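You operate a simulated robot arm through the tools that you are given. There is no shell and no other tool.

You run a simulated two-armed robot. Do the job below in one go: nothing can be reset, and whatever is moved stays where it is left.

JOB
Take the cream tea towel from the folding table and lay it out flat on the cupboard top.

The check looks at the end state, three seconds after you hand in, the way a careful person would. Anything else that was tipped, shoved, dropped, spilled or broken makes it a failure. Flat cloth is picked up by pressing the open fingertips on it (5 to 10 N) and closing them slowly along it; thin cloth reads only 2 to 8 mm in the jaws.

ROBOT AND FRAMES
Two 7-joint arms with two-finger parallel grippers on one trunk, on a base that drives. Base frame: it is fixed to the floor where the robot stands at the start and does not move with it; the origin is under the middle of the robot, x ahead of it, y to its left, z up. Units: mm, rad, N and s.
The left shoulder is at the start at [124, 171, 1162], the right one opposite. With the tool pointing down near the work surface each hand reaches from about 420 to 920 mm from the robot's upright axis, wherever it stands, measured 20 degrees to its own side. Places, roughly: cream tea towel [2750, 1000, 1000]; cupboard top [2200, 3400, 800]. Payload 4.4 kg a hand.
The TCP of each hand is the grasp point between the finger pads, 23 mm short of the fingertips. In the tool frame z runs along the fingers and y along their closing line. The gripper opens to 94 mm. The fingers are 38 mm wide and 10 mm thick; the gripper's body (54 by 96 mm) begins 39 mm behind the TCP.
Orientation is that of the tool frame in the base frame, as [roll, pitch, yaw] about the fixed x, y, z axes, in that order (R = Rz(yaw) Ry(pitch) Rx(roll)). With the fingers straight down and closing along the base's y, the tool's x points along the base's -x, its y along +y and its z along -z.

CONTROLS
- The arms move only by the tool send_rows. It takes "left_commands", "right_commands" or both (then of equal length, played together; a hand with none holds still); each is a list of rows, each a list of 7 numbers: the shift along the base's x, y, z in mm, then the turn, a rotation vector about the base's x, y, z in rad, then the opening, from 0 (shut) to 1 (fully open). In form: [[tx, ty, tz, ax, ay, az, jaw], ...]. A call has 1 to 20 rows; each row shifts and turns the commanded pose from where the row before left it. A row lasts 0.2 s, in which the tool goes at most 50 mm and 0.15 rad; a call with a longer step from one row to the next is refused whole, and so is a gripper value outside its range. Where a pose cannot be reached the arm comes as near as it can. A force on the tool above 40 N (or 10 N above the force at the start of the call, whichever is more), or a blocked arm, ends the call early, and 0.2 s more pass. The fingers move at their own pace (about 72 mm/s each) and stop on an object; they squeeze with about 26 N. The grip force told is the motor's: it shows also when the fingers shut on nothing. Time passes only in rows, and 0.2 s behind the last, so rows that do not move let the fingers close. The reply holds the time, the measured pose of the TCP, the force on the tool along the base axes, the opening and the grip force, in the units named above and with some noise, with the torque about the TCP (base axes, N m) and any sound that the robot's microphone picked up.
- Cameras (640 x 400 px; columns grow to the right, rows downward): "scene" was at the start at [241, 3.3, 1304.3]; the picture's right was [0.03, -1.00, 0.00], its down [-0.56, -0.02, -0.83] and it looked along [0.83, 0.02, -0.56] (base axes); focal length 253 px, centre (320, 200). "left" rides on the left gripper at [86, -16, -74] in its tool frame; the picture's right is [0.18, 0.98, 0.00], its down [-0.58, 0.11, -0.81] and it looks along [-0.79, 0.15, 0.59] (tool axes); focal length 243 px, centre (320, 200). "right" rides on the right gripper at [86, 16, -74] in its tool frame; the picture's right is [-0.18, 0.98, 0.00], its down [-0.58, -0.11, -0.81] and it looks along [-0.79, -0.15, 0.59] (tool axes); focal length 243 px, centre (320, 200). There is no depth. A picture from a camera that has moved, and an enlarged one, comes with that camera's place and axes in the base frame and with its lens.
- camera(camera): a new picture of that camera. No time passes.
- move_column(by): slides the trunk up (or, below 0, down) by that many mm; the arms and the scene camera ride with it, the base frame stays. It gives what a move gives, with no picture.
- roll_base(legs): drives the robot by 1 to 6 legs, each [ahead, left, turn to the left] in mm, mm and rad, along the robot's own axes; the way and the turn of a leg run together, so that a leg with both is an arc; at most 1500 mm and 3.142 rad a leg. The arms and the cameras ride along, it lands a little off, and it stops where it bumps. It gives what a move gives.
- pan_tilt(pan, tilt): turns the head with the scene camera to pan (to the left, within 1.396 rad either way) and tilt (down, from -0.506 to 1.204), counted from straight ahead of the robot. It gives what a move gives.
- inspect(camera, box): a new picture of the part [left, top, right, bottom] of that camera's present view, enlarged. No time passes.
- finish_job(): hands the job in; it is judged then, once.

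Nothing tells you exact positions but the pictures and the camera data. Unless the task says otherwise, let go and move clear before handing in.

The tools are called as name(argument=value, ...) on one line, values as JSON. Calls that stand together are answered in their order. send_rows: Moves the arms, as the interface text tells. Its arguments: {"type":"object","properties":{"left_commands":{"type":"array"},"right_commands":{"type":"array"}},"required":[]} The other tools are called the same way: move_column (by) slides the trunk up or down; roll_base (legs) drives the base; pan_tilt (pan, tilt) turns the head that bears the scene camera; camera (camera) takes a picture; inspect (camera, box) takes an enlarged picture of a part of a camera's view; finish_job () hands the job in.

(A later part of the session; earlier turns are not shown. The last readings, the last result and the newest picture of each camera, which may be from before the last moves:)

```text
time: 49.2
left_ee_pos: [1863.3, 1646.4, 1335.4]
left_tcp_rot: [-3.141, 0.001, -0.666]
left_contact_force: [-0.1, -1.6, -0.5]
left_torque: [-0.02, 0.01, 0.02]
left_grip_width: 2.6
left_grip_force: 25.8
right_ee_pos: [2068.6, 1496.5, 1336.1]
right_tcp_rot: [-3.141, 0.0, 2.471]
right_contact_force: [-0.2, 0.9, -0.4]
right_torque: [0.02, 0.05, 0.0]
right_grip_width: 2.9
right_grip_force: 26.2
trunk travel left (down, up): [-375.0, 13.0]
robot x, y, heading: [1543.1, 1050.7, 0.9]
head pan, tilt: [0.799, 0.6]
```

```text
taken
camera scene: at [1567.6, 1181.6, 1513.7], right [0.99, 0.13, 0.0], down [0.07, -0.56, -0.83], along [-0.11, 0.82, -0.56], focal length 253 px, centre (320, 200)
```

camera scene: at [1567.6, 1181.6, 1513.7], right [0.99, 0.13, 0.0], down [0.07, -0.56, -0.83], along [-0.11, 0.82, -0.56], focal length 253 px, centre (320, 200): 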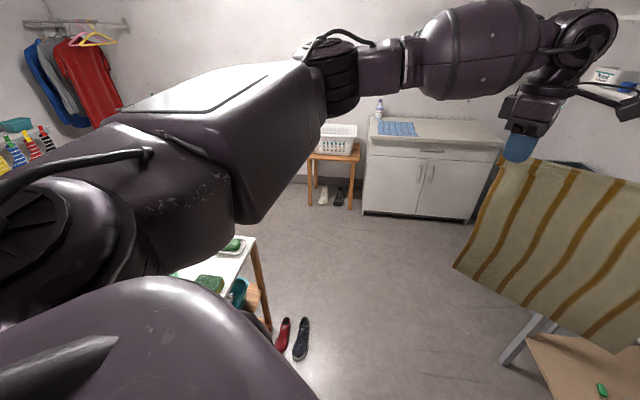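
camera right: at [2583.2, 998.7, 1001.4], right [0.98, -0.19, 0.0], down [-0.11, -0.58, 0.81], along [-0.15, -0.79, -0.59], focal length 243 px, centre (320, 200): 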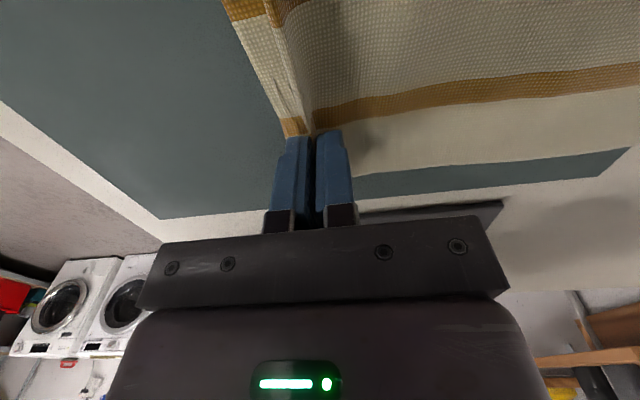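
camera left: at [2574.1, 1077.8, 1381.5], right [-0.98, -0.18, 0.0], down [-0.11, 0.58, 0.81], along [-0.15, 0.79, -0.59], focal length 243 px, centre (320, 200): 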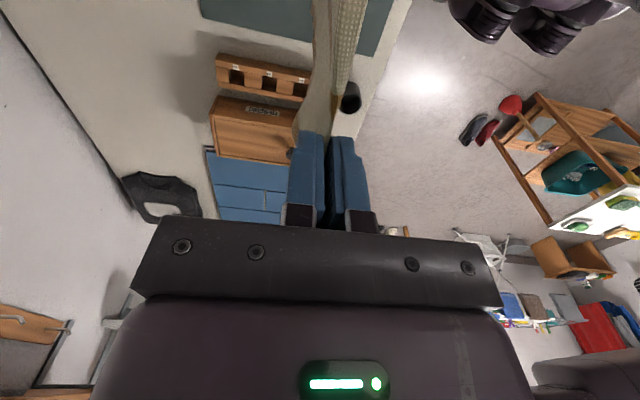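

The cupboard front is at about y≈3200, spanning x≈1714–2725, with the blue cloth and a bottle on its left part. Shoes lie on the floor near (1350,1870), so I'll keep to the right of them: I turn to face +y and go diagonally forward and right.

roll_base(legs=[[0, 0, 0.67], [450, -420, 0]])

pan_tilt(pan=-0.1, tilt=0.6)

camera(camera="scene")

pan_tilt(pan=-0.8, tilt=0.7)

camera(camera="scene")

```text
time: 55.3
left_ee_pos: [1847.3, 2161.9, 1336.5]
left_tcp_rot: [3.141, 0.001, -0.003]
left_contact_force: [0.6, 0.2, 0.0]
left_torque: [-0.01, -0.01, -0.04]
left_grip_width: 2.8
left_grip_force: 26.7
right_ee_pos: [2098.8, 2170.1, 1335.7]
right_tcp_rot: [3.141, 0.0, 3.138]
right_contact_force: [-0.1, 1.0, -0.4]
right_torque: [-0.01, 0.04, 0.0]
right_grip_width: 2.4
right_grip_force: 25.9
trunk travel left (down, up): [-375.0, 13.0]
robot x, y, heading: [1968.3, 1492.8, 1.567]
head pan, tilt: [0.799, 0.6]
```

```text
time: 56.5
left_ee_pos: [1846.4, 2159.5, 1336.4]
left_tcp_rot: [-3.141, 0.001, -0.003]
left_contact_force: [0.6, -0.5, 0.3]
left_torque: [-0.01, -0.01, -0.02]
left_grip_width: 2.8
left_grip_force: 25.7
right_ee_pos: [2099.6, 2170.6, 1336.3]
right_tcp_rot: [-3.141, 0.0, 3.139]
right_contact_force: [-0.4, 0.7, -1.1]
right_torque: [-0.02, -0.01, -0.01]
right_grip_width: 2.4
right_grip_force: 25.8
trunk travel left (down, up): [-375.0, 13.0]
robot x, y, heading: [1963.6, 1492.3, 1.568]
head pan, tilt: [-0.099, 0.6]
```

```text
taken
camera scene: at [1973.5, 1639.7, 1513.7], right [0.99, -0.1, 0.0], down [-0.06, -0.56, -0.83], along [0.08, 0.82, -0.56], focal length 253 px, centre (320, 200)
```

scene: 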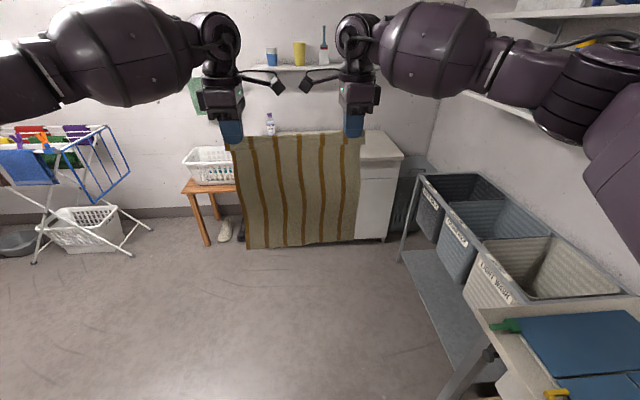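

```text
time: 57.5
left_ee_pos: [1845.4, 2160.0, 1336.4]
left_tcp_rot: [3.141, 0.0, -0.001]
left_contact_force: [0.9, 0.1, 0.0]
left_torque: [0.0, 0.01, -0.04]
left_grip_width: 2.4
left_grip_force: 25.9
right_ee_pos: [2099.0, 2169.6, 1335.6]
right_tcp_rot: [-3.141, -0.001, 3.138]
right_contact_force: [-1.0, 0.0, -0.2]
right_torque: [0.04, 0.0, -0.01]
right_grip_width: 2.5
right_grip_force: 26.2
trunk travel left (down, up): [-375.0, 13.0]
robot x, y, heading: [1965.9, 1492.8, 1.562]
head pan, tilt: [-0.799, 0.7]
```

```text
taken
camera scene: at [2025.6, 1610.9, 1505.1], right [0.7, -0.72, 0.0], down [-0.46, -0.45, -0.77], along [0.55, 0.53, -0.64], focal length 253 px, centre (320, 200)
```

scene: 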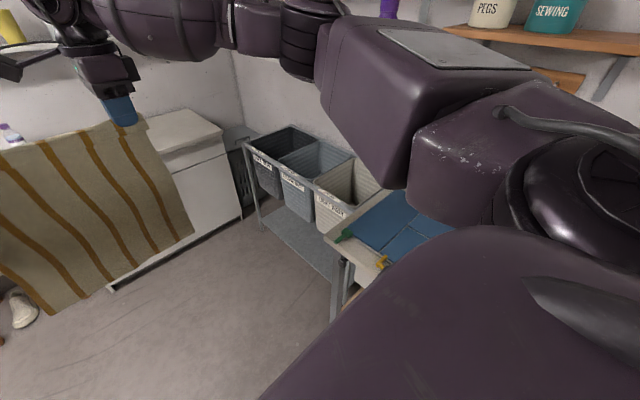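

Between the folding table and the cupboard stands a laundry-basket rack, its front at x≈2690. A wall shelf at z≈1300 hangs over the back of the cupboard, so I plan to lay the towel from the front backward. I drive closer, staying left of the rack.

roll_base(legs=[[750, -280, 0]])

pan_tilt(pan=0.0, tilt=0.45)

camera(camera="scene")

pan_tilt(pan=-1.0, tilt=0.3)

camera(camera="scene")

camera(camera="right")

camera(camera="left")

```text
time: 61.4
left_ee_pos: [2117.1, 2875.7, 1334.3]
left_tcp_rot: [3.138, 0.0, -0.035]
left_contact_force: [1.6, 1.8, -0.9]
left_torque: [-0.08, 0.02, -0.02]
left_grip_width: 2.2
left_grip_force: 25.8
right_ee_pos: [2369.5, 2878.1, 1333.5]
right_tcp_rot: [-3.138, 0.001, 3.105]
right_contact_force: [-1.4, 0.7, -0.2]
right_torque: [-0.04, 0.01, -0.06]
right_grip_width: 2.5
right_grip_force: 26.2
trunk travel left (down, up): [-375.0, 13.0]
robot x, y, heading: [2215.6, 2202.3, 1.534]
head pan, tilt: [-0.799, 0.7]
stopped in leg 1: the robot was blocked; the commanded pose is now the measured one
```

```text
time: 62.6
left_ee_pos: [2117.3, 2870.1, 1336.8]
left_tcp_rot: [3.141, -0.002, -0.036]
left_contact_force: [0.4, -1.2, -0.3]
left_torque: [-0.01, 0.02, -0.01]
left_grip_width: 2.6
left_grip_force: 26.0
right_ee_pos: [2369.3, 2871.6, 1336.9]
right_tcp_rot: [3.139, -0.001, 3.104]
right_contact_force: [-0.5, 0.1, 0.3]
right_torque: [0.01, -0.01, -0.04]
right_grip_width: 2.3
right_grip_force: 25.9
trunk travel left (down, up): [-375.0, 13.0]
robot x, y, heading: [2217.9, 2202.2, 1.537]
head pan, tilt: [0.0, 0.45]
```

```text
taken
camera scene: at [2218.2, 2350.7, 1527.3], right [1.0, -0.03, 0.0], down [-0.01, -0.43, -0.9], along [0.03, 0.9, -0.44], focal length 253 px, centre (320, 200)
```

scene: 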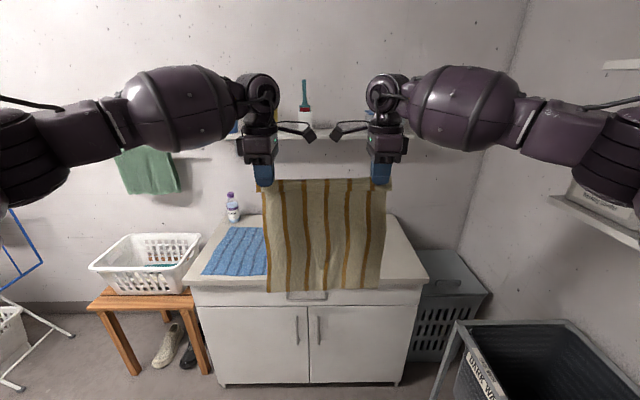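

```text
time: 63.8
left_ee_pos: [2117.5, 2871.7, 1336.9]
left_tcp_rot: [-3.141, 0.0, -0.033]
left_contact_force: [0.6, 0.0, 0.0]
left_torque: [0.02, -0.01, -0.02]
left_grip_width: 2.8
left_grip_force: 26.6
right_ee_pos: [2368.9, 2875.3, 1336.2]
right_tcp_rot: [-3.14, 0.0, 3.105]
right_contact_force: [-1.0, 0.4, -0.5]
right_torque: [0.01, 0.02, -0.03]
right_grip_width: 2.3
right_grip_force: 25.6
trunk travel left (down, up): [-375.0, 13.0]
robot x, y, heading: [2212.2, 2203.6, 1.534]
head pan, tilt: [-1.0, 0.3]
```

```text
taken
camera scene: at [2295.2, 2307.1, 1541.2], right [0.51, -0.86, 0.0], down [-0.25, -0.15, -0.96], along [0.82, 0.49, -0.3], focal length 253 px, centre (320, 200)
```

scene: 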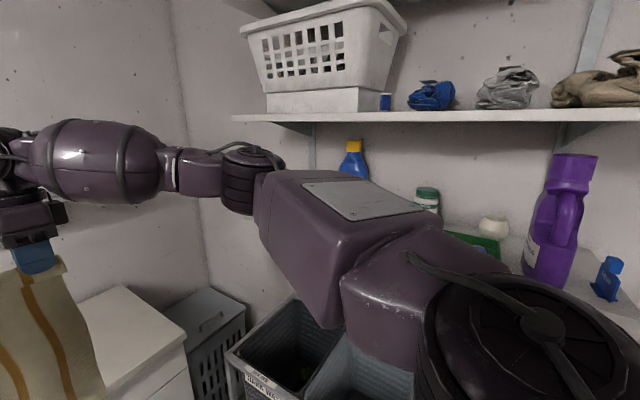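

```text
taken
camera right: at [2283.5, 2892.1, 1410.7], right [0.22, 0.98, 0.0], down [0.58, -0.13, 0.81], along [0.79, -0.18, -0.59], focal length 243 px, centre (320, 200)
```

right: 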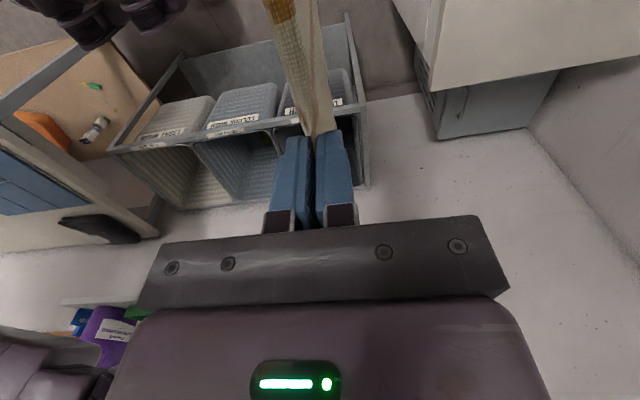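

```text
taken
camera left: at [2204.2, 2883.7, 1411.3], right [0.15, -0.99, 0.0], down [-0.59, -0.09, 0.81], along [-0.8, -0.12, -0.59], focal length 243 px, centre (320, 200)
```

left: 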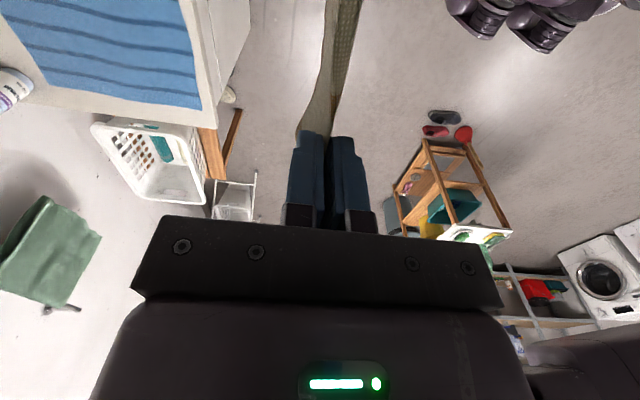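

The base was blocked on its right side, most likely by the folding table's left front leg. The towel is still held. I'll ease away to the left and straighten up before continuing, and check the table behind right.

roll_base(legs=[[0, 70, 0]])

pan_tilt(pan=-1.39, tilt=0.9)

camera(camera="scene")

inspect(camera="right", box=[0, 0, 400, 260])

```text
time: 65.1
left_ee_pos: [2049.3, 2873.2, 1337.6]
left_tcp_rot: [3.142, 0.001, -0.035]
left_contact_force: [0.3, -0.3, -0.4]
left_torque: [-0.02, -0.05, -0.08]
left_grip_width: 2.5
left_grip_force: 26.0
right_ee_pos: [2300.1, 2875.8, 1336.3]
right_tcp_rot: [3.141, 0.0, 3.106]
right_contact_force: [-1.4, -0.2, 0.0]
right_torque: [0.0, -0.03, -0.02]
right_grip_width: 2.2
right_grip_force: 26.1
trunk travel left (down, up): [-375.0, 13.0]
robot x, y, heading: [2143.8, 2201.5, 1.534]
head pan, tilt: [-1.0, 0.3]
```

```text
time: 66.1
left_ee_pos: [2047.4, 2873.4, 1337.4]
left_tcp_rot: [-3.141, 0.0, -0.035]
left_contact_force: [0.3, -0.3, -0.2]
left_torque: [-0.02, -0.05, -0.04]
left_grip_width: 2.5
left_grip_force: 25.9
right_ee_pos: [2300.7, 2875.2, 1336.9]
right_tcp_rot: [3.142, 0.0, 3.105]
right_contact_force: [-1.4, -0.9, -0.3]
right_torque: [-0.03, 0.02, -0.01]
right_grip_width: 2.3
right_grip_force: 26.0
trunk travel left (down, up): [-375.0, 13.0]
robot x, y, heading: [2143.7, 2205.6, 1.544]
head pan, tilt: [-1.389, 0.901]
```

```text
taken
camera scene: at [2220.7, 2272.7, 1489.0], right [0.15, -0.99, 0.0], down [-0.77, -0.12, -0.62], along [0.62, 0.09, -0.78], focal length 253 px, centre (320, 200)
```

scene: 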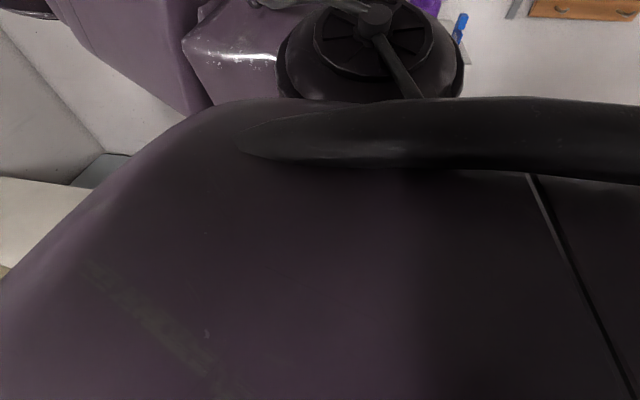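

```text
1.54 times, centred on (200, 130) of right
camera zoom: at [2214.8, 2894.5, 1410.6], right [0.22, 0.98, 0.0], down [0.58, -0.13, 0.81], along [0.79, -0.18, -0.59], focal length 373 px, centre (505, 308)
```

zoom: 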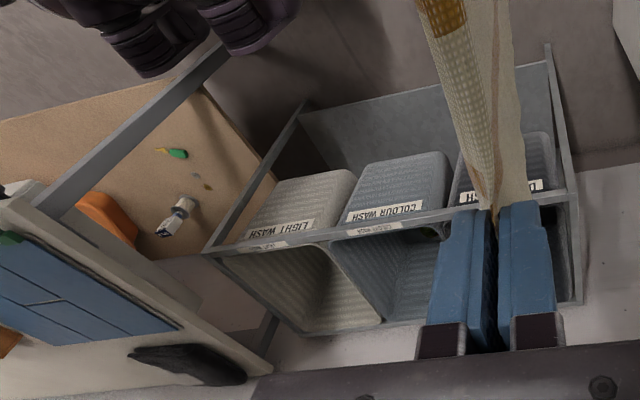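

I retract the hands toward the robot so they stay clear of the wall shelf, then drive forward past the leg and slightly right.

send_rows(left_commands=[[0, -15, 0, 0, 0, 0.004, 0], [0, -15, 0, 0, 0, 0.004, 0], [0, -15, 0, 0, 0, 0, 0], [0, -15, 0, 0, 0, 0, 0], [0, -15, 0, 0, 0, 0, 0], [0, -15, 0, 0, 0, 0, 0], [0, -15, 0, 0, 0, 0, 0], [0, -15, 0, 0, 0, 0, 0], [0, -15, 0, 0, 0, 0, 0], [0, -15, 0, 0, 0, 0, 0]], right_commands=[[0, -15, 0, 0, 0, 0.004, 0], [0, -15, 0, 0, 0, 0.004, 0], [0, -15, 0, 0, 0, 0, 0], [0, -15, 0, 0, 0, 0, 0], [0, -15, 0, 0, 0, 0, 0], [0, -15, 0, 0, 0, 0, 0], [0, -15, 0, 0, 0, 0, 0], [0, -15, 0, 0, 0, 0, 0], [0, -15, 0, 0, 0, 0, 0], [0, -15, 0, 0, 0, 0, 0]])

roll_base(legs=[[190, 0, 0.03]])

pan_tilt(pan=0.0, tilt=0.5)

camera(camera="scene")

```text
time: 68.3
left_ee_pos: [2049.1, 2720.9, 1338.3]
left_tcp_rot: [-3.14, 0.001, -0.026]
left_contact_force: [0.1, -0.4, 0.0]
left_torque: [0.03, -0.01, -0.01]
left_grip_width: 2.5
left_grip_force: 26.3
right_ee_pos: [2301.0, 2725.2, 1337.7]
right_tcp_rot: [3.141, -0.002, 3.115]
right_contact_force: [0.3, 0.1, 0.0]
right_torque: [0.01, 0.0, 0.01]
right_grip_width: 2.2
right_grip_force: 25.7
trunk travel left (down, up): [-375.0, 13.0]
robot x, y, heading: [2144.4, 2206.7, 1.538]
head pan, tilt: [-1.389, 0.901]
```

```text
time: 69.9
left_ee_pos: [2037.9, 2909.7, 1335.7]
left_tcp_rot: [3.141, -0.001, 0.001]
left_contact_force: [0.1, -0.1, -0.6]
left_torque: [-0.05, -0.02, -0.04]
left_grip_width: 2.7
left_grip_force: 26.3
right_ee_pos: [2290.0, 2920.6, 1337.3]
right_tcp_rot: [3.141, -0.001, 3.141]
right_contact_force: [0.1, 0.4, 0.6]
right_torque: [-0.02, 0.05, -0.03]
right_grip_width: 2.3
right_grip_force: 25.3
trunk travel left (down, up): [-375.0, 13.0]
robot x, y, heading: [2150.4, 2393.1, 1.565]
head pan, tilt: [-1.389, 0.901]
```

```text
time: 71.4
left_ee_pos: [2037.9, 2909.8, 1337.0]
left_tcp_rot: [3.141, -0.001, 0.0]
left_contact_force: [0.6, -0.6, -0.6]
left_torque: [-0.03, -0.02, -0.02]
left_grip_width: 2.4
left_grip_force: 26.0
right_ee_pos: [2289.8, 2919.8, 1337.7]
right_tcp_rot: [3.141, -0.002, -3.14]
right_contact_force: [0.2, 1.2, -0.5]
right_torque: [-0.02, -0.03, -0.04]
right_grip_width: 2.3
right_grip_force: 25.6
trunk travel left (down, up): [-375.0, 13.0]
robot x, y, heading: [2152.6, 2394.6, 1.565]
head pan, tilt: [0.0, 0.499]
```

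```text
taken
camera scene: at [2148.9, 2542.5, 1522.8], right [1.0, -0.01, 0.0], down [0.0, -0.48, -0.88], along [0.01, 0.88, -0.48], focal length 253 px, centre (320, 200)
```

scene: 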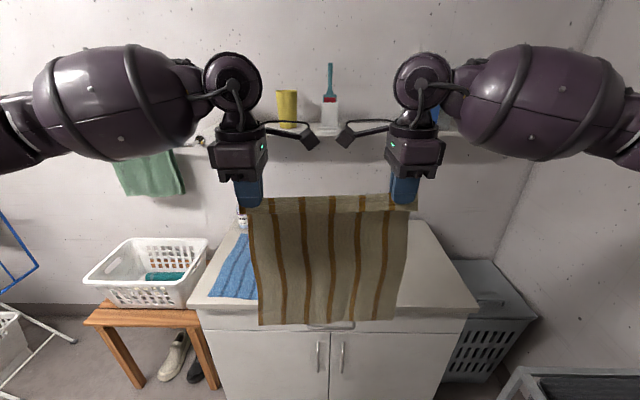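

roll_base(legs=[[310, -80, 0]])

pan_tilt(pan=0.0, tilt=0.7)

camera(camera="scene")

camera(camera="left")

camera(camera="right")

```text
time: 73.6
left_ee_pos: [2121.5, 3223.1, 1336.1]
left_tcp_rot: [3.141, 0.002, -0.002]
left_contact_force: [-0.1, 1.0, -0.2]
left_torque: [0.01, 0.01, -0.04]
left_grip_width: 2.5
left_grip_force: 26.2
right_ee_pos: [2373.2, 3233.0, 1337.1]
right_tcp_rot: [3.142, 0.0, 3.139]
right_contact_force: [0.1, 0.2, -0.5]
right_torque: [-0.02, -0.02, -0.04]
right_grip_width: 2.4
right_grip_force: 26.1
trunk travel left (down, up): [-375.0, 13.0]
robot x, y, heading: [2228.7, 2710.0, 1.564]
head pan, tilt: [0.0, 0.499]
```

```text
time: 74.3
left_ee_pos: [2121.2, 3223.1, 1338.1]
left_tcp_rot: [-3.141, 0.0, -0.001]
left_contact_force: [0.6, -0.6, 0.3]
left_torque: [0.02, 0.02, 0.02]
left_grip_width: 2.2
left_grip_force: 26.0
right_ee_pos: [2373.1, 3231.3, 1337.5]
right_tcp_rot: [3.139, -0.001, 3.14]
right_contact_force: [0.7, 0.1, -0.9]
right_torque: [0.01, 0.01, -0.03]
right_grip_width: 2.3
right_grip_force: 25.8
trunk travel left (down, up): [-375.0, 13.0]
robot x, y, heading: [2229.3, 2706.3, 1.564]
head pan, tilt: [0.0, 0.7]
```

```text
taken
camera scene: at [2231.0, 2849.2, 1505.2], right [1.0, -0.01, 0.0], down [0.0, -0.64, -0.77], along [0.01, 0.77, -0.64], focal length 253 px, centre (320, 200)
```

scene: 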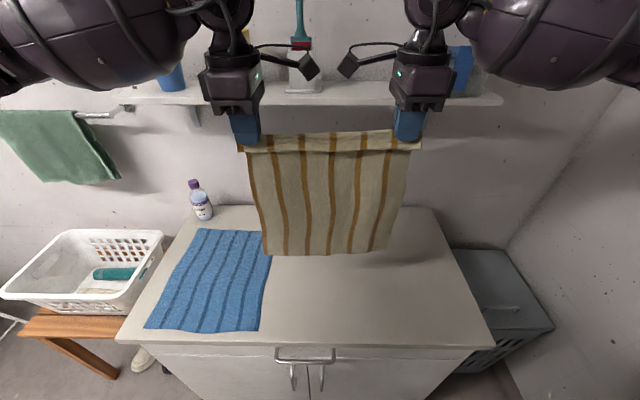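

```text
taken
camera left: at [2207.3, 3238.3, 1411.1], right [0.18, -0.98, 0.0], down [-0.58, -0.11, 0.81], along [-0.79, -0.15, -0.59], focal length 243 px, centre (320, 200)
```

left: 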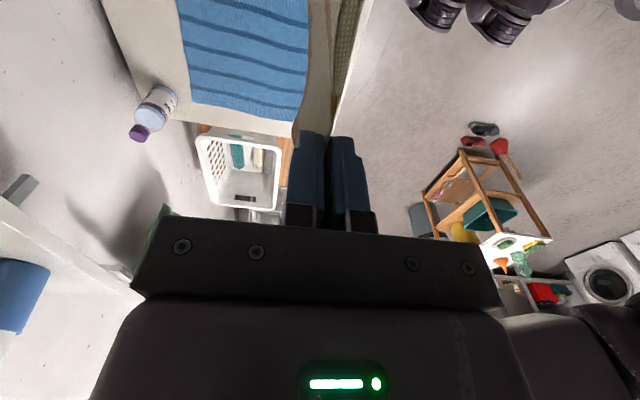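

```text
taken
camera right: at [2286.2, 3248.3, 1411.2], right [0.19, 0.98, 0.0], down [0.58, -0.11, 0.81], along [0.79, -0.15, -0.59], focal length 243 px, centre (320, 200)
```

right: 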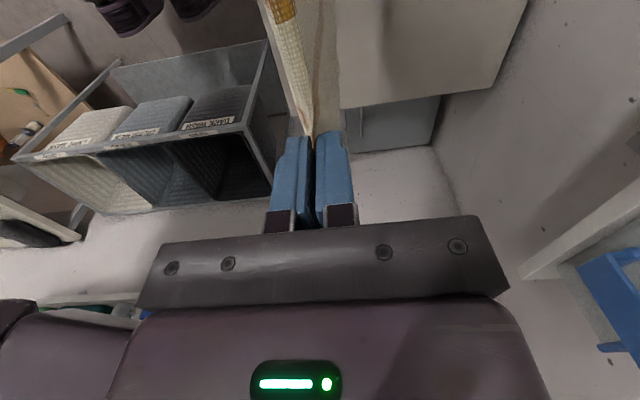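

The cupboard top is at about z≈803, spanning y≈3118–3637, with the blue cloth ending at x≈2080. I shift the hands right to centre the towel at x≈2290, then lower the trunk.

send_rows(left_commands=[[9, -2, 0, 0, 0, 0, 0], [9, -2, 0, 0, 0, 0, 0], [9, -2, 0, 0, 0, 0, 0], [9, -2, 0, 0, 0, 0, 0], [9, 0, 0, 0, 0, 0, 0]], right_commands=[[9, -4, 0, 0, 0, 0, 0], [9, -4, 0, 0, 0, 0, 0], [9, -4, 0, 0, 0, 0, 0], [9, -4, 0, 0, 0, 0, 0], [9, 0, 0, 0, 0, 0, 0]])

move_column(by=-150)

camera(camera="scene")

```text
time: 75.5
left_ee_pos: [2165.3, 3215.9, 1337.6]
left_tcp_rot: [3.141, 0.0, -0.001]
left_contact_force: [0.8, 0.8, -1.1]
left_torque: [0.02, 0.0, -0.02]
left_grip_width: 2.6
left_grip_force: 26.1
right_ee_pos: [2417.5, 3217.5, 1337.0]
right_tcp_rot: [3.141, -0.003, 3.139]
right_contact_force: [-1.0, 0.3, -0.4]
right_torque: [0.0, 0.03, -0.02]
right_grip_width: 2.4
right_grip_force: 26.0
trunk travel left (down, up): [-375.0, 13.0]
robot x, y, heading: [2229.3, 2708.1, 1.561]
head pan, tilt: [0.0, 0.7]
```

```text
time: 77.2
left_ee_pos: [2166.2, 3213.5, 1187.4]
left_tcp_rot: [-3.138, 0.001, 0.0]
left_contact_force: [0.9, -0.1, 0.2]
left_torque: [0.02, -0.03, -0.1]
left_grip_width: 2.3
left_grip_force: 25.7
right_ee_pos: [2417.9, 3215.5, 1187.9]
right_tcp_rot: [3.139, -0.002, 3.139]
right_contact_force: [0.3, -1.1, -0.2]
right_torque: [0.01, -0.01, -0.02]
right_grip_width: 2.3
right_grip_force: 26.0
trunk travel left (down, up): [-225.0, 163.0]
robot x, y, heading: [2229.4, 2705.7, 1.565]
head pan, tilt: [0.0, 0.7]
```

```text
taken
camera scene: at [2231.5, 2899.7, 1350.2], right [1.0, -0.01, 0.0], down [0.0, -0.64, -0.77], along [0.01, 0.77, -0.64], focal length 253 px, centre (320, 200)
```

scene: 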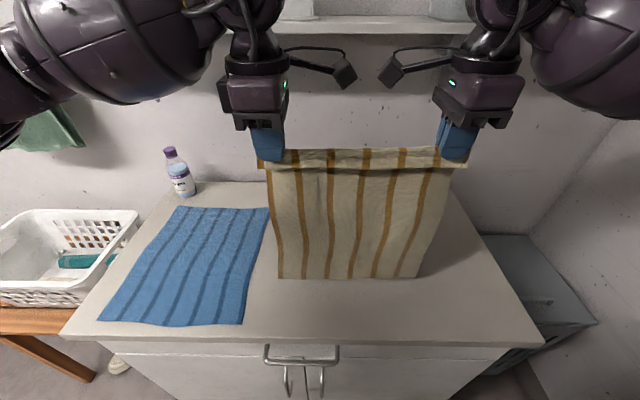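

The bottom edge hangs at z≈870, about 294 mm below the fingertips. I lower until it nearly touches, then begin moving forward and down at 45° so it lays from the front backward.

send_rows(left_commands=[[0, 0, -10, 0, 0, 0, 0], [0, 0, -15, 0, 0, 0, 0], [0, 0, -15, 0, 0, 0, 0], [0, 0, -15, 0, 0, 0, 0], [0, 0, -5, 0, 0, 0, 0], [0, 0, 0, 0, 0, 0, 0], [0, 0, 0, 0, 0, 0, 0], [0, 8, -8, 0, 0, 0, 0], [0, 8, -8, 0, 0, 0, 0], [0, 8, -8, 0, 0, 0, 0], [0, 8, -8, 0, 0, 0, 0], [0, 8, -8, 0, 0, 0, 0], [0, 8, -8, 0, 0, 0, 0], [0, 8, -8, 0, 0, 0, 0], [0, 8, -8, 0, 0, 0, 0]], right_commands=[[0, 0, -10, 0, 0, 0, 0], [0, 0, -15, 0, 0, 0, 0], [0, 0, -15, 0, 0, 0, 0], [0, 0, -15, 0, 0, 0, 0], [0, 0, -5, 0, 0, 0, 0], [0, 0, 0, 0, 0, 0, 0], [0, 0, 0, 0, 0, 0, 0], [0, 8, -8, 0, 0, 0, 0], [0, 8, -8, 0, 0, 0, 0], [0, 8, -8, 0, 0, 0, 0], [0, 8, -8, 0, 0, 0, 0], [0, 8, -8, 0, 0, 0, 0], [0, 8, -8, 0, 0, 0, 0], [0, 8, -8, 0, 0, 0, 0], [0, 8, -8, 0, 0, 0, 0]])

camera(camera="scene")

camera(camera="left")

```text
time: 80.5
left_ee_pos: [2165.6, 3278.9, 1062.2]
left_tcp_rot: [-3.141, 0.001, -0.001]
left_contact_force: [-0.4, 0.2, 0.4]
left_torque: [0.0, -0.03, -0.01]
left_grip_width: 2.8
left_grip_force: 26.5
right_ee_pos: [2417.6, 3281.5, 1063.0]
right_tcp_rot: [3.141, -0.001, 3.14]
right_contact_force: [-0.6, 0.1, -0.4]
right_torque: [0.01, 0.01, -0.06]
right_grip_width: 2.0
right_grip_force: 26.0
trunk travel left (down, up): [-225.0, 163.0]
robot x, y, heading: [2230.5, 2705.3, 1.563]
head pan, tilt: [0.0, 0.7]
```

```text
taken
camera scene: at [2231.5, 2901.4, 1349.7], right [1.0, -0.01, 0.0], down [0.0, -0.64, -0.76], along [0.01, 0.76, -0.64], focal length 253 px, centre (320, 200)
```

scene: 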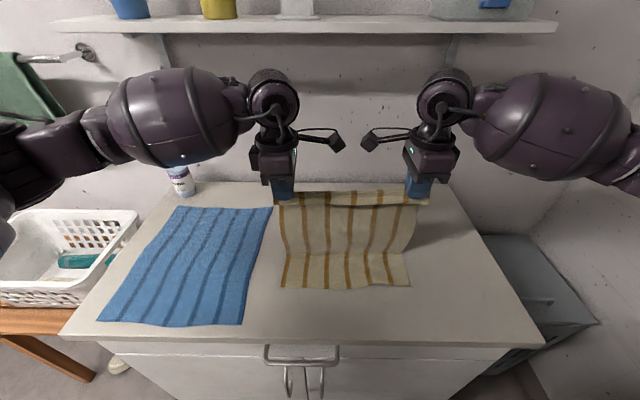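

```text
taken
camera left: at [2252.2, 3294.7, 1136.5], right [0.18, -0.98, 0.0], down [-0.58, -0.11, 0.81], along [-0.79, -0.15, -0.59], focal length 243 px, centre (320, 200)
```

left: 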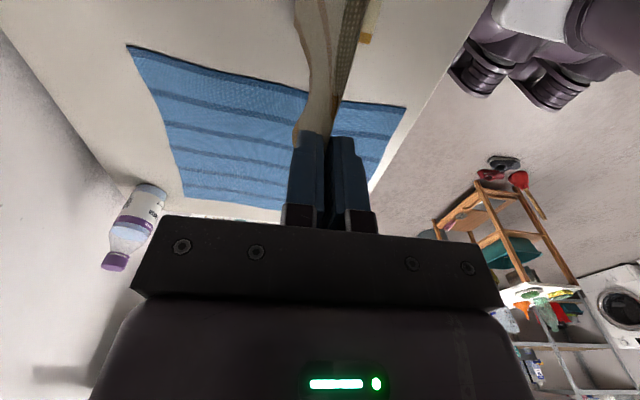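

The cloth is trailing nicely, with its front edge lying at y≈3229. I continue the forward-down path to near the surface.

send_rows(left_commands=[[0, 10, -10, 0, 0, 0, 0], [0, 10, -10, 0, 0, 0, 0], [0, 10, -10, 0, 0, 0, 0], [0, 10, -10, 0, 0, 0, 0], [0, 10, -10, 0, 0, 0, 0], [0, 10, -10, 0, 0, 0, 0], [0, 10, -10, 0, 0, 0, 0], [0, 10, -10, 0, 0, 0, 0], [0, 10, -10, 0, 0, 0, 0], [0, 10, -10, 0, 0, 0, 0], [0, 10, -10, 0, 0, 0, 0], [0, 10, -10, 0, 0, 0, 0], [0, 10, -10, 0, 0, 0, 0], [0, 10, -10, 0, 0, 0, 0], [0, 10, -10, 0, 0, 0, 0], [0, 10, -10, 0, 0, 0, 0]], right_commands=[[0, 10, -10, 0, 0, 0, 0], [0, 10, -10, 0, 0, 0, 0], [0, 10, -10, 0, 0, 0, 0], [0, 10, -10, 0, 0, 0, 0], [0, 10, -10, 0, 0, 0, 0], [0, 10, -10, 0, 0, 0, 0], [0, 10, -10, 0, 0, 0, 0], [0, 10, -10, 0, 0, 0, 0], [0, 10, -10, 0, 0, 0, 0], [0, 10, -10, 0, 0, 0, 0], [0, 10, -10, 0, 0, 0, 0], [0, 10, -10, 0, 0, 0, 0], [0, 10, -10, 0, 0, 0, 0], [0, 10, -10, 0, 0, 0, 0], [0, 10, -10, 0, 0, 0, 0], [0, 10, -10, 0, 0, 0, 0]])

camera(camera="scene")

camera(camera="left")

camera(camera="right")

```text
time: 83.8
left_ee_pos: [2165.0, 3440.1, 901.1]
left_tcp_rot: [3.14, 0.001, -0.003]
left_contact_force: [0.3, 0.1, -0.2]
left_torque: [0.02, 0.01, 0.0]
left_grip_width: 2.5
left_grip_force: 26.0
right_ee_pos: [2417.7, 3439.1, 901.8]
right_tcp_rot: [3.142, -0.001, 3.14]
right_contact_force: [-0.3, -0.1, 0.5]
right_torque: [0.01, 0.02, -0.01]
right_grip_width: 2.6
right_grip_force: 26.5
trunk travel left (down, up): [-225.0, 163.0]
robot x, y, heading: [2231.1, 2703.4, 1.566]
head pan, tilt: [0.0, 0.7]
```

```text
taken
camera scene: at [2231.6, 2901.5, 1349.6], right [1.0, -0.01, 0.0], down [0.0, -0.64, -0.76], along [0.01, 0.76, -0.64], focal length 253 px, centre (320, 200)
```

scene: 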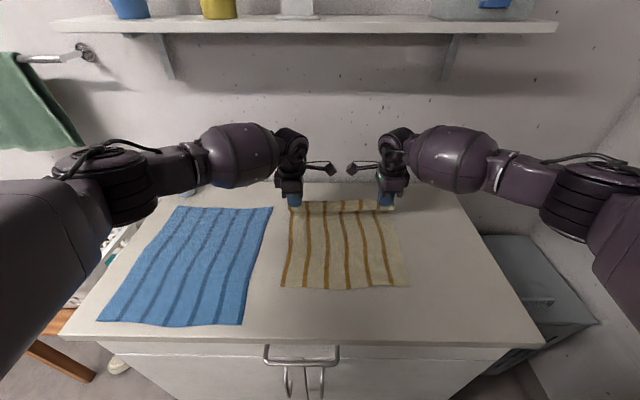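

```text
taken
camera left: at [2252.8, 3455.7, 975.8], right [0.18, -0.98, 0.0], down [-0.58, -0.11, 0.81], along [-0.79, -0.15, -0.59], focal length 243 px, centre (320, 200)
```

left: 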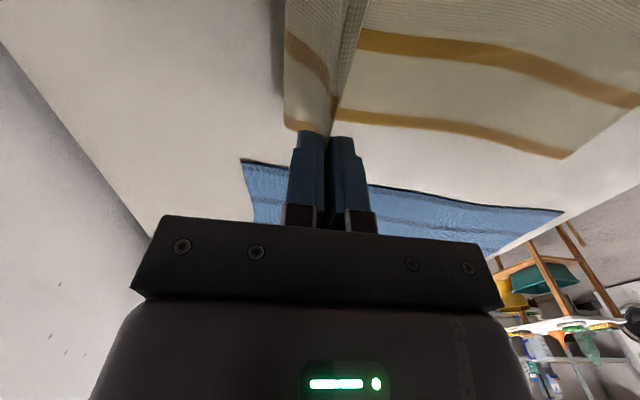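

```text
taken
camera right: at [2331.2, 3457.1, 975.6], right [0.19, 0.98, 0.0], down [0.58, -0.11, 0.81], along [0.79, -0.15, -0.59], focal length 243 px, centre (320, 200)
```

right: 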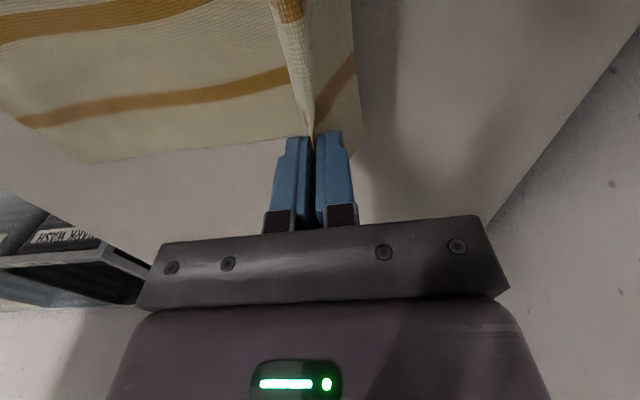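

send_rows(left_commands=[[0, 10, -9.5, 0, 0, 0, 0], [0, 10, -9.5, 0, 0, 0, 0], [0, 10, -9.5, 0, 0, 0, 0], [0, 10, -9.5, 0, 0, 0, 0], [0, 10, -9, 0, 0, 0, 0], [0, 10, -8, 0, 0, 0, 0], [0, 9, -7, 0, 0, 0, 0], [0, 6, -4, 0, 0, 0, 0], [0, 0, 0, 0, 0, 0, 0]], right_commands=[[0, 10, -9.5, 0, 0, 0, 0], [0, 10, -9.5, 0, 0, 0, 0], [0, 10, -9.5, 0, 0, 0, 0], [0, 10, -9.5, 0, 0, 0, 0], [0, 10, -9, 0, 0, 0, 0], [0, 10, -8, 0, 0, 0, 0], [0, 9, -7, 0, 0, 0, 0], [0, 6, -4, 0, 0, 0, 0], [0, 0, 0, 0, 0, 0, 0]])

inspect(camera="scene", box=[220, 140, 460, 300])

camera(camera="left")

camera(camera="right")

```text
time: 85.8
left_ee_pos: [2158.7, 3485.3, 845.1]
left_tcp_rot: [-3.137, -0.002, 0.0]
left_contact_force: [8.0, 0.6, 3.1]
left_torque: [0.04, -0.18, -0.02]
left_grip_width: 2.0
left_grip_force: 25.6
left hand out of reach, approached as far as the arm can: row 6, 7, 8
right_ee_pos: [2416.3, 3501.9, 844.8]
right_tcp_rot: [3.13, -0.001, -3.142]
right_contact_force: [-12.3, 3.4, 34.9]
right_torque: [-0.1, -0.07, -0.06]
right_grip_width: 2.4
right_grip_force: 26.5
right hand out of reach, approached as far as the arm can: row 7, 8
trunk travel left (down, up): [-225.0, 163.0]
robot x, y, heading: [2227.8, 2709.1, 1.568]
head pan, tilt: [0.0, 0.7]
```

```text
2.50 times, centred on (340, 220) of scene
camera zoom: at [2230.1, 2897.1, 1351.1], right [1.0, -0.01, 0.0], down [0.0, -0.64, -0.77], along [0.01, 0.77, -0.64], focal length 633 px, centre (270, 150)
```

zoom: 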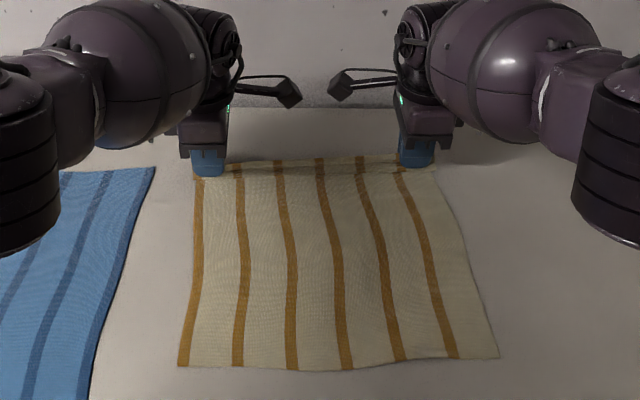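

```text
taken
camera left: at [2246.1, 3501.4, 920.3], right [0.18, -0.98, 0.0], down [-0.58, -0.11, 0.8], along [-0.79, -0.14, -0.59], focal length 243 px, centre (320, 200)
```

left: 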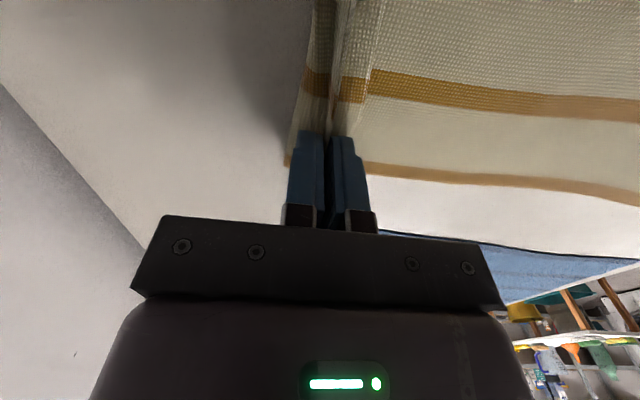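

```text
taken
camera right: at [2329.9, 3516.4, 919.3], right [0.18, 0.98, 0.01], down [0.58, -0.12, 0.8], along [0.79, -0.14, -0.59], focal length 243 px, centre (320, 200)
```

right: 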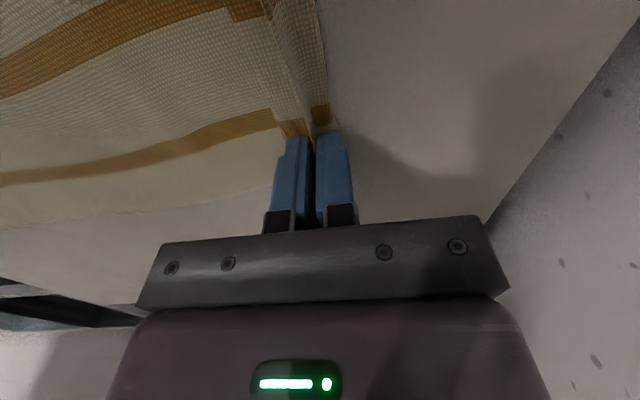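

I may already be touching the surface (35 N on the right), with the arms near their reach limit. I lift a few millimetres to relieve it.

send_rows(left_commands=[[0, 0, 2, 0, 0, 0, 0], [0, 0, 2, 0, 0, 0, 0], [0, 0, 0, 0, 0, 0, 0]], right_commands=[[0, 0, 3, 0, 0, 0, 0], [0, 0, 3, 0, 0, 0, 0], [0, 0, 0, 0, 0, 0, 0]])

camera(camera="scene")

```text
time: 86.7
left_ee_pos: [2159.9, 3486.9, 847.4]
left_tcp_rot: [-3.139, -0.003, -0.002]
left_contact_force: [10.8, 0.8, 0.0]
left_torque: [0.01, -0.2, -0.01]
left_grip_width: 2.0
left_grip_force: 25.8
right_ee_pos: [2418.1, 3501.7, 845.5]
right_tcp_rot: [3.138, -0.001, 3.139]
right_contact_force: [-12.9, 2.3, 21.0]
right_torque: [-0.08, 0.09, -0.03]
right_grip_width: 2.5
right_grip_force: 25.7
trunk travel left (down, up): [-225.0, 163.0]
robot x, y, heading: [2233.5, 2705.0, 1.566]
head pan, tilt: [0.0, 0.7]
```

```text
taken
camera scene: at [2230.7, 2899.1, 1350.0], right [1.0, -0.01, 0.0], down [0.0, -0.64, -0.77], along [0.01, 0.77, -0.64], focal length 253 px, centre (320, 200)
```

scene: 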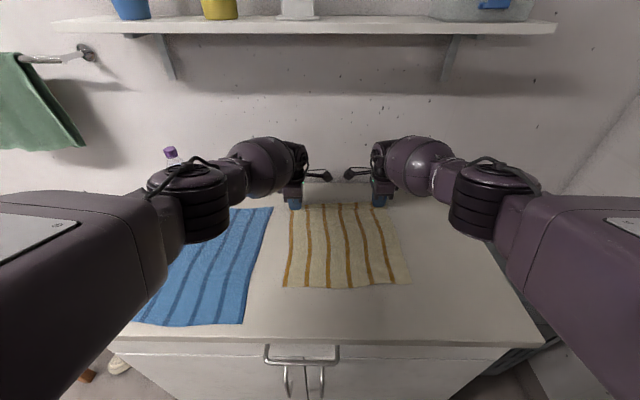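

The surface is at about z≈820 and the right hand touches it; the cloth is also stretched a little sideways. I relieve both, then nudge the base forward to take up the remaining ~20 mm of slack.

send_rows(left_commands=[[2, 0, 1, 0, 0, 0, 0], [2, 0, 1, 0, 0, 0, 0], [0, 0, 0, 0, 0, 0, 0]], right_commands=[[-1, 0, 2, 0, 0, 0, 0], [-1, 0, 2, 0, 0, 0, 0], [0, 0, 0, 0, 0, 0, 0]])

roll_base(legs=[[18, 0, 0]])

inspect(camera="scene", box=[220, 140, 460, 300])

camera(camera="left")

camera(camera="right")

```text
time: 87.5
left_ee_pos: [2162.8, 3487.6, 848.6]
left_tcp_rot: [-3.14, 0.002, 0.002]
left_contact_force: [3.5, 0.3, 0.5]
left_torque: [-0.01, -0.09, 0.01]
left_grip_width: 2.6
left_grip_force: 26.0
right_ee_pos: [2419.3, 3498.7, 846.2]
right_tcp_rot: [-3.139, 0.003, 3.138]
right_contact_force: [-4.0, -0.6, 4.6]
right_torque: [-0.06, 0.07, -0.03]
right_grip_width: 2.5
right_grip_force: 25.8
trunk travel left (down, up): [-225.0, 163.0]
robot x, y, heading: [2234.7, 2705.9, 1.561]
head pan, tilt: [0.0, 0.7]
```

```text
time: 88.2
left_ee_pos: [2162.6, 3507.2, 847.1]
left_tcp_rot: [-3.141, -0.001, -0.002]
left_contact_force: [0.5, -0.4, 0.0]
left_torque: [0.02, -0.02, -0.04]
left_grip_width: 2.5
left_grip_force: 26.5
right_ee_pos: [2419.0, 3518.8, 845.2]
right_tcp_rot: [3.141, 0.0, 3.139]
right_contact_force: [-1.3, -0.3, 1.6]
right_torque: [-0.02, 0.05, -0.01]
right_grip_width: 2.5
right_grip_force: 25.5
trunk travel left (down, up): [-225.0, 163.0]
robot x, y, heading: [2228.7, 2729.4, 1.564]
head pan, tilt: [0.0, 0.7]
```

```text
2.50 times, centred on (340, 220) of scene
camera zoom: at [2231.6, 2919.8, 1349.5], right [1.0, -0.01, 0.0], down [0.0, -0.64, -0.76], along [0.01, 0.76, -0.64], focal length 633 px, centre (270, 150)
```

zoom: 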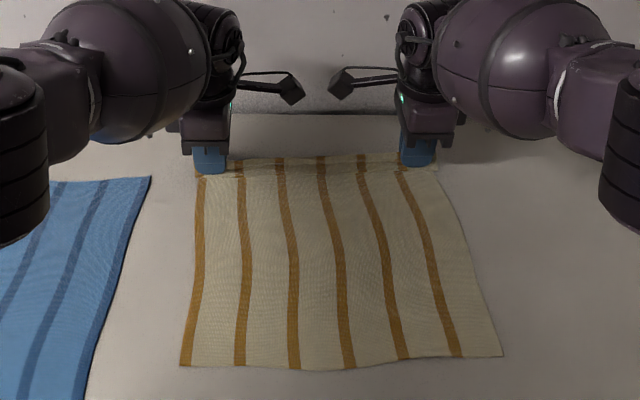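

```text
taken
camera left: at [2250.3, 3522.3, 921.4], right [0.18, -0.98, 0.0], down [-0.58, -0.11, 0.81], along [-0.79, -0.15, -0.59], focal length 243 px, centre (320, 200)
```

left: 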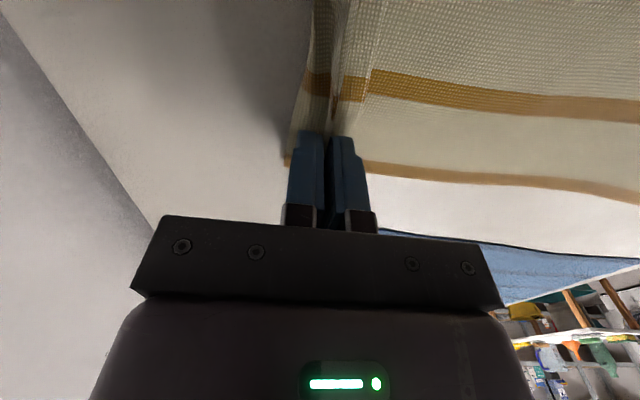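

```text
taken
camera right: at [2331.4, 3535.3, 919.5], right [0.19, 0.98, 0.0], down [0.58, -0.11, 0.81], along [0.79, -0.15, -0.59], focal length 243 px, centre (320, 200)
```

right: 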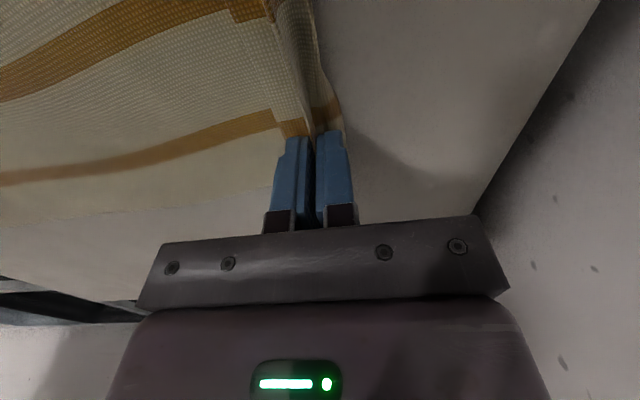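

The cloth is taut now and slid along as one piece. I open the fingers gently at this height to let the ridge relax, then rise and look.

send_rows(left_commands=[[0, 0, 0, 0, 0, 0, 0.08], [0, 0, 0, 0, 0, 0, 0.15], [0, 0, 0, 0, 0, 0, 0.22], [0, 0, 0, 0, 0, 0, 0.3], [0, 0, 0, 0, 0, 0, 0.4], [0, 0, 0, 0, 0, 0, 0.5], [0, 0, 0, 0, 0, 0, 0.5], [0, 0, 4, 0, 0, 0, 0.5], [0, 0, 8, 0, 0, 0, 0.5], [0, 0, 10, 0, 0, 0, 0.5], [0, 0, 10, 0, 0, 0, 0.5], [0, 0, 15, 0, 0, 0, 0.5]], right_commands=[[0, 0, 0, 0, 0, 0, 0.08], [0, 0, 0, 0, 0, 0, 0.15], [0, 0, 0, 0, 0, 0, 0.22], [0, 0, 0, 0, 0, 0, 0.3], [0, 0, 0, 0, 0, 0, 0.4], [0, 0, 0, 0, 0, 0, 0.5], [0, 0, 0, 0, 0, 0, 0.5], [0, 0, 4, 0, 0, 0, 0.5], [0, 0, 8, 0, 0, 0, 0.5], [0, 0, 10, 0, 0, 0, 0.5], [0, 0, 10, 0, 0, 0, 0.5], [0, 0, 15, 0, 0, 0, 0.5]])

inspect(camera="scene", box=[220, 140, 460, 300])

camera(camera="left")

camera(camera="right")

```text
time: 90.8
left_ee_pos: [2163.4, 3505.0, 896.5]
left_tcp_rot: [-3.14, 0.0, 0.0]
left_contact_force: [-0.8, -1.2, 0.3]
left_torque: [0.04, -0.02, -0.03]
left_grip_width: 47.1
left_grip_force: 0.0
right_ee_pos: [2417.5, 3518.5, 895.6]
right_tcp_rot: [-3.141, 0.0, 3.14]
right_contact_force: [0.5, -0.7, 0.9]
right_torque: [-0.01, 0.02, -0.02]
right_grip_width: 47.4
right_grip_force: 0.0
trunk travel left (down, up): [-225.0, 163.0]
robot x, y, heading: [2232.8, 2721.4, 1.562]
head pan, tilt: [0.0, 0.7]
```

```text
2.50 times, centred on (340, 220) of scene
camera zoom: at [2231.6, 2918.0, 1350.0], right [1.0, -0.01, 0.0], down [0.0, -0.64, -0.77], along [0.01, 0.77, -0.64], focal length 633 px, centre (270, 150)
```

zoom: 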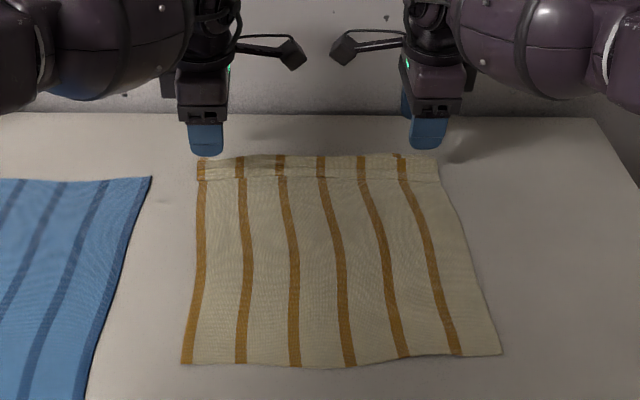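

```text
taken
camera left: at [2250.4, 3521.1, 970.6], right [0.18, -0.98, 0.0], down [-0.58, -0.11, 0.81], along [-0.79, -0.15, -0.59], focal length 243 px, centre (320, 200)
```

left: 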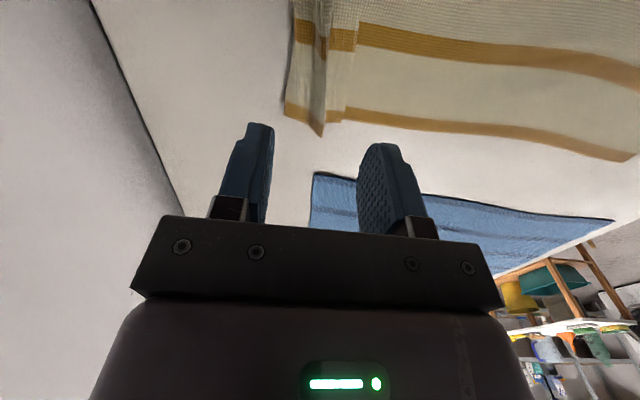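

```text
taken
camera right: at [2330.8, 3534.2, 968.4], right [0.19, 0.98, 0.0], down [0.58, -0.11, 0.81], along [0.79, -0.15, -0.59], focal length 243 px, centre (320, 200)
```

right: 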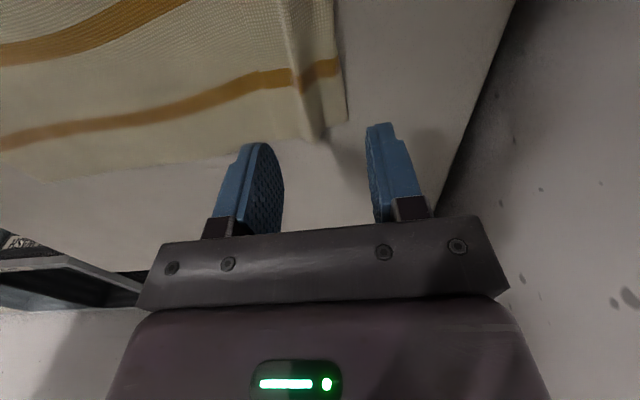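

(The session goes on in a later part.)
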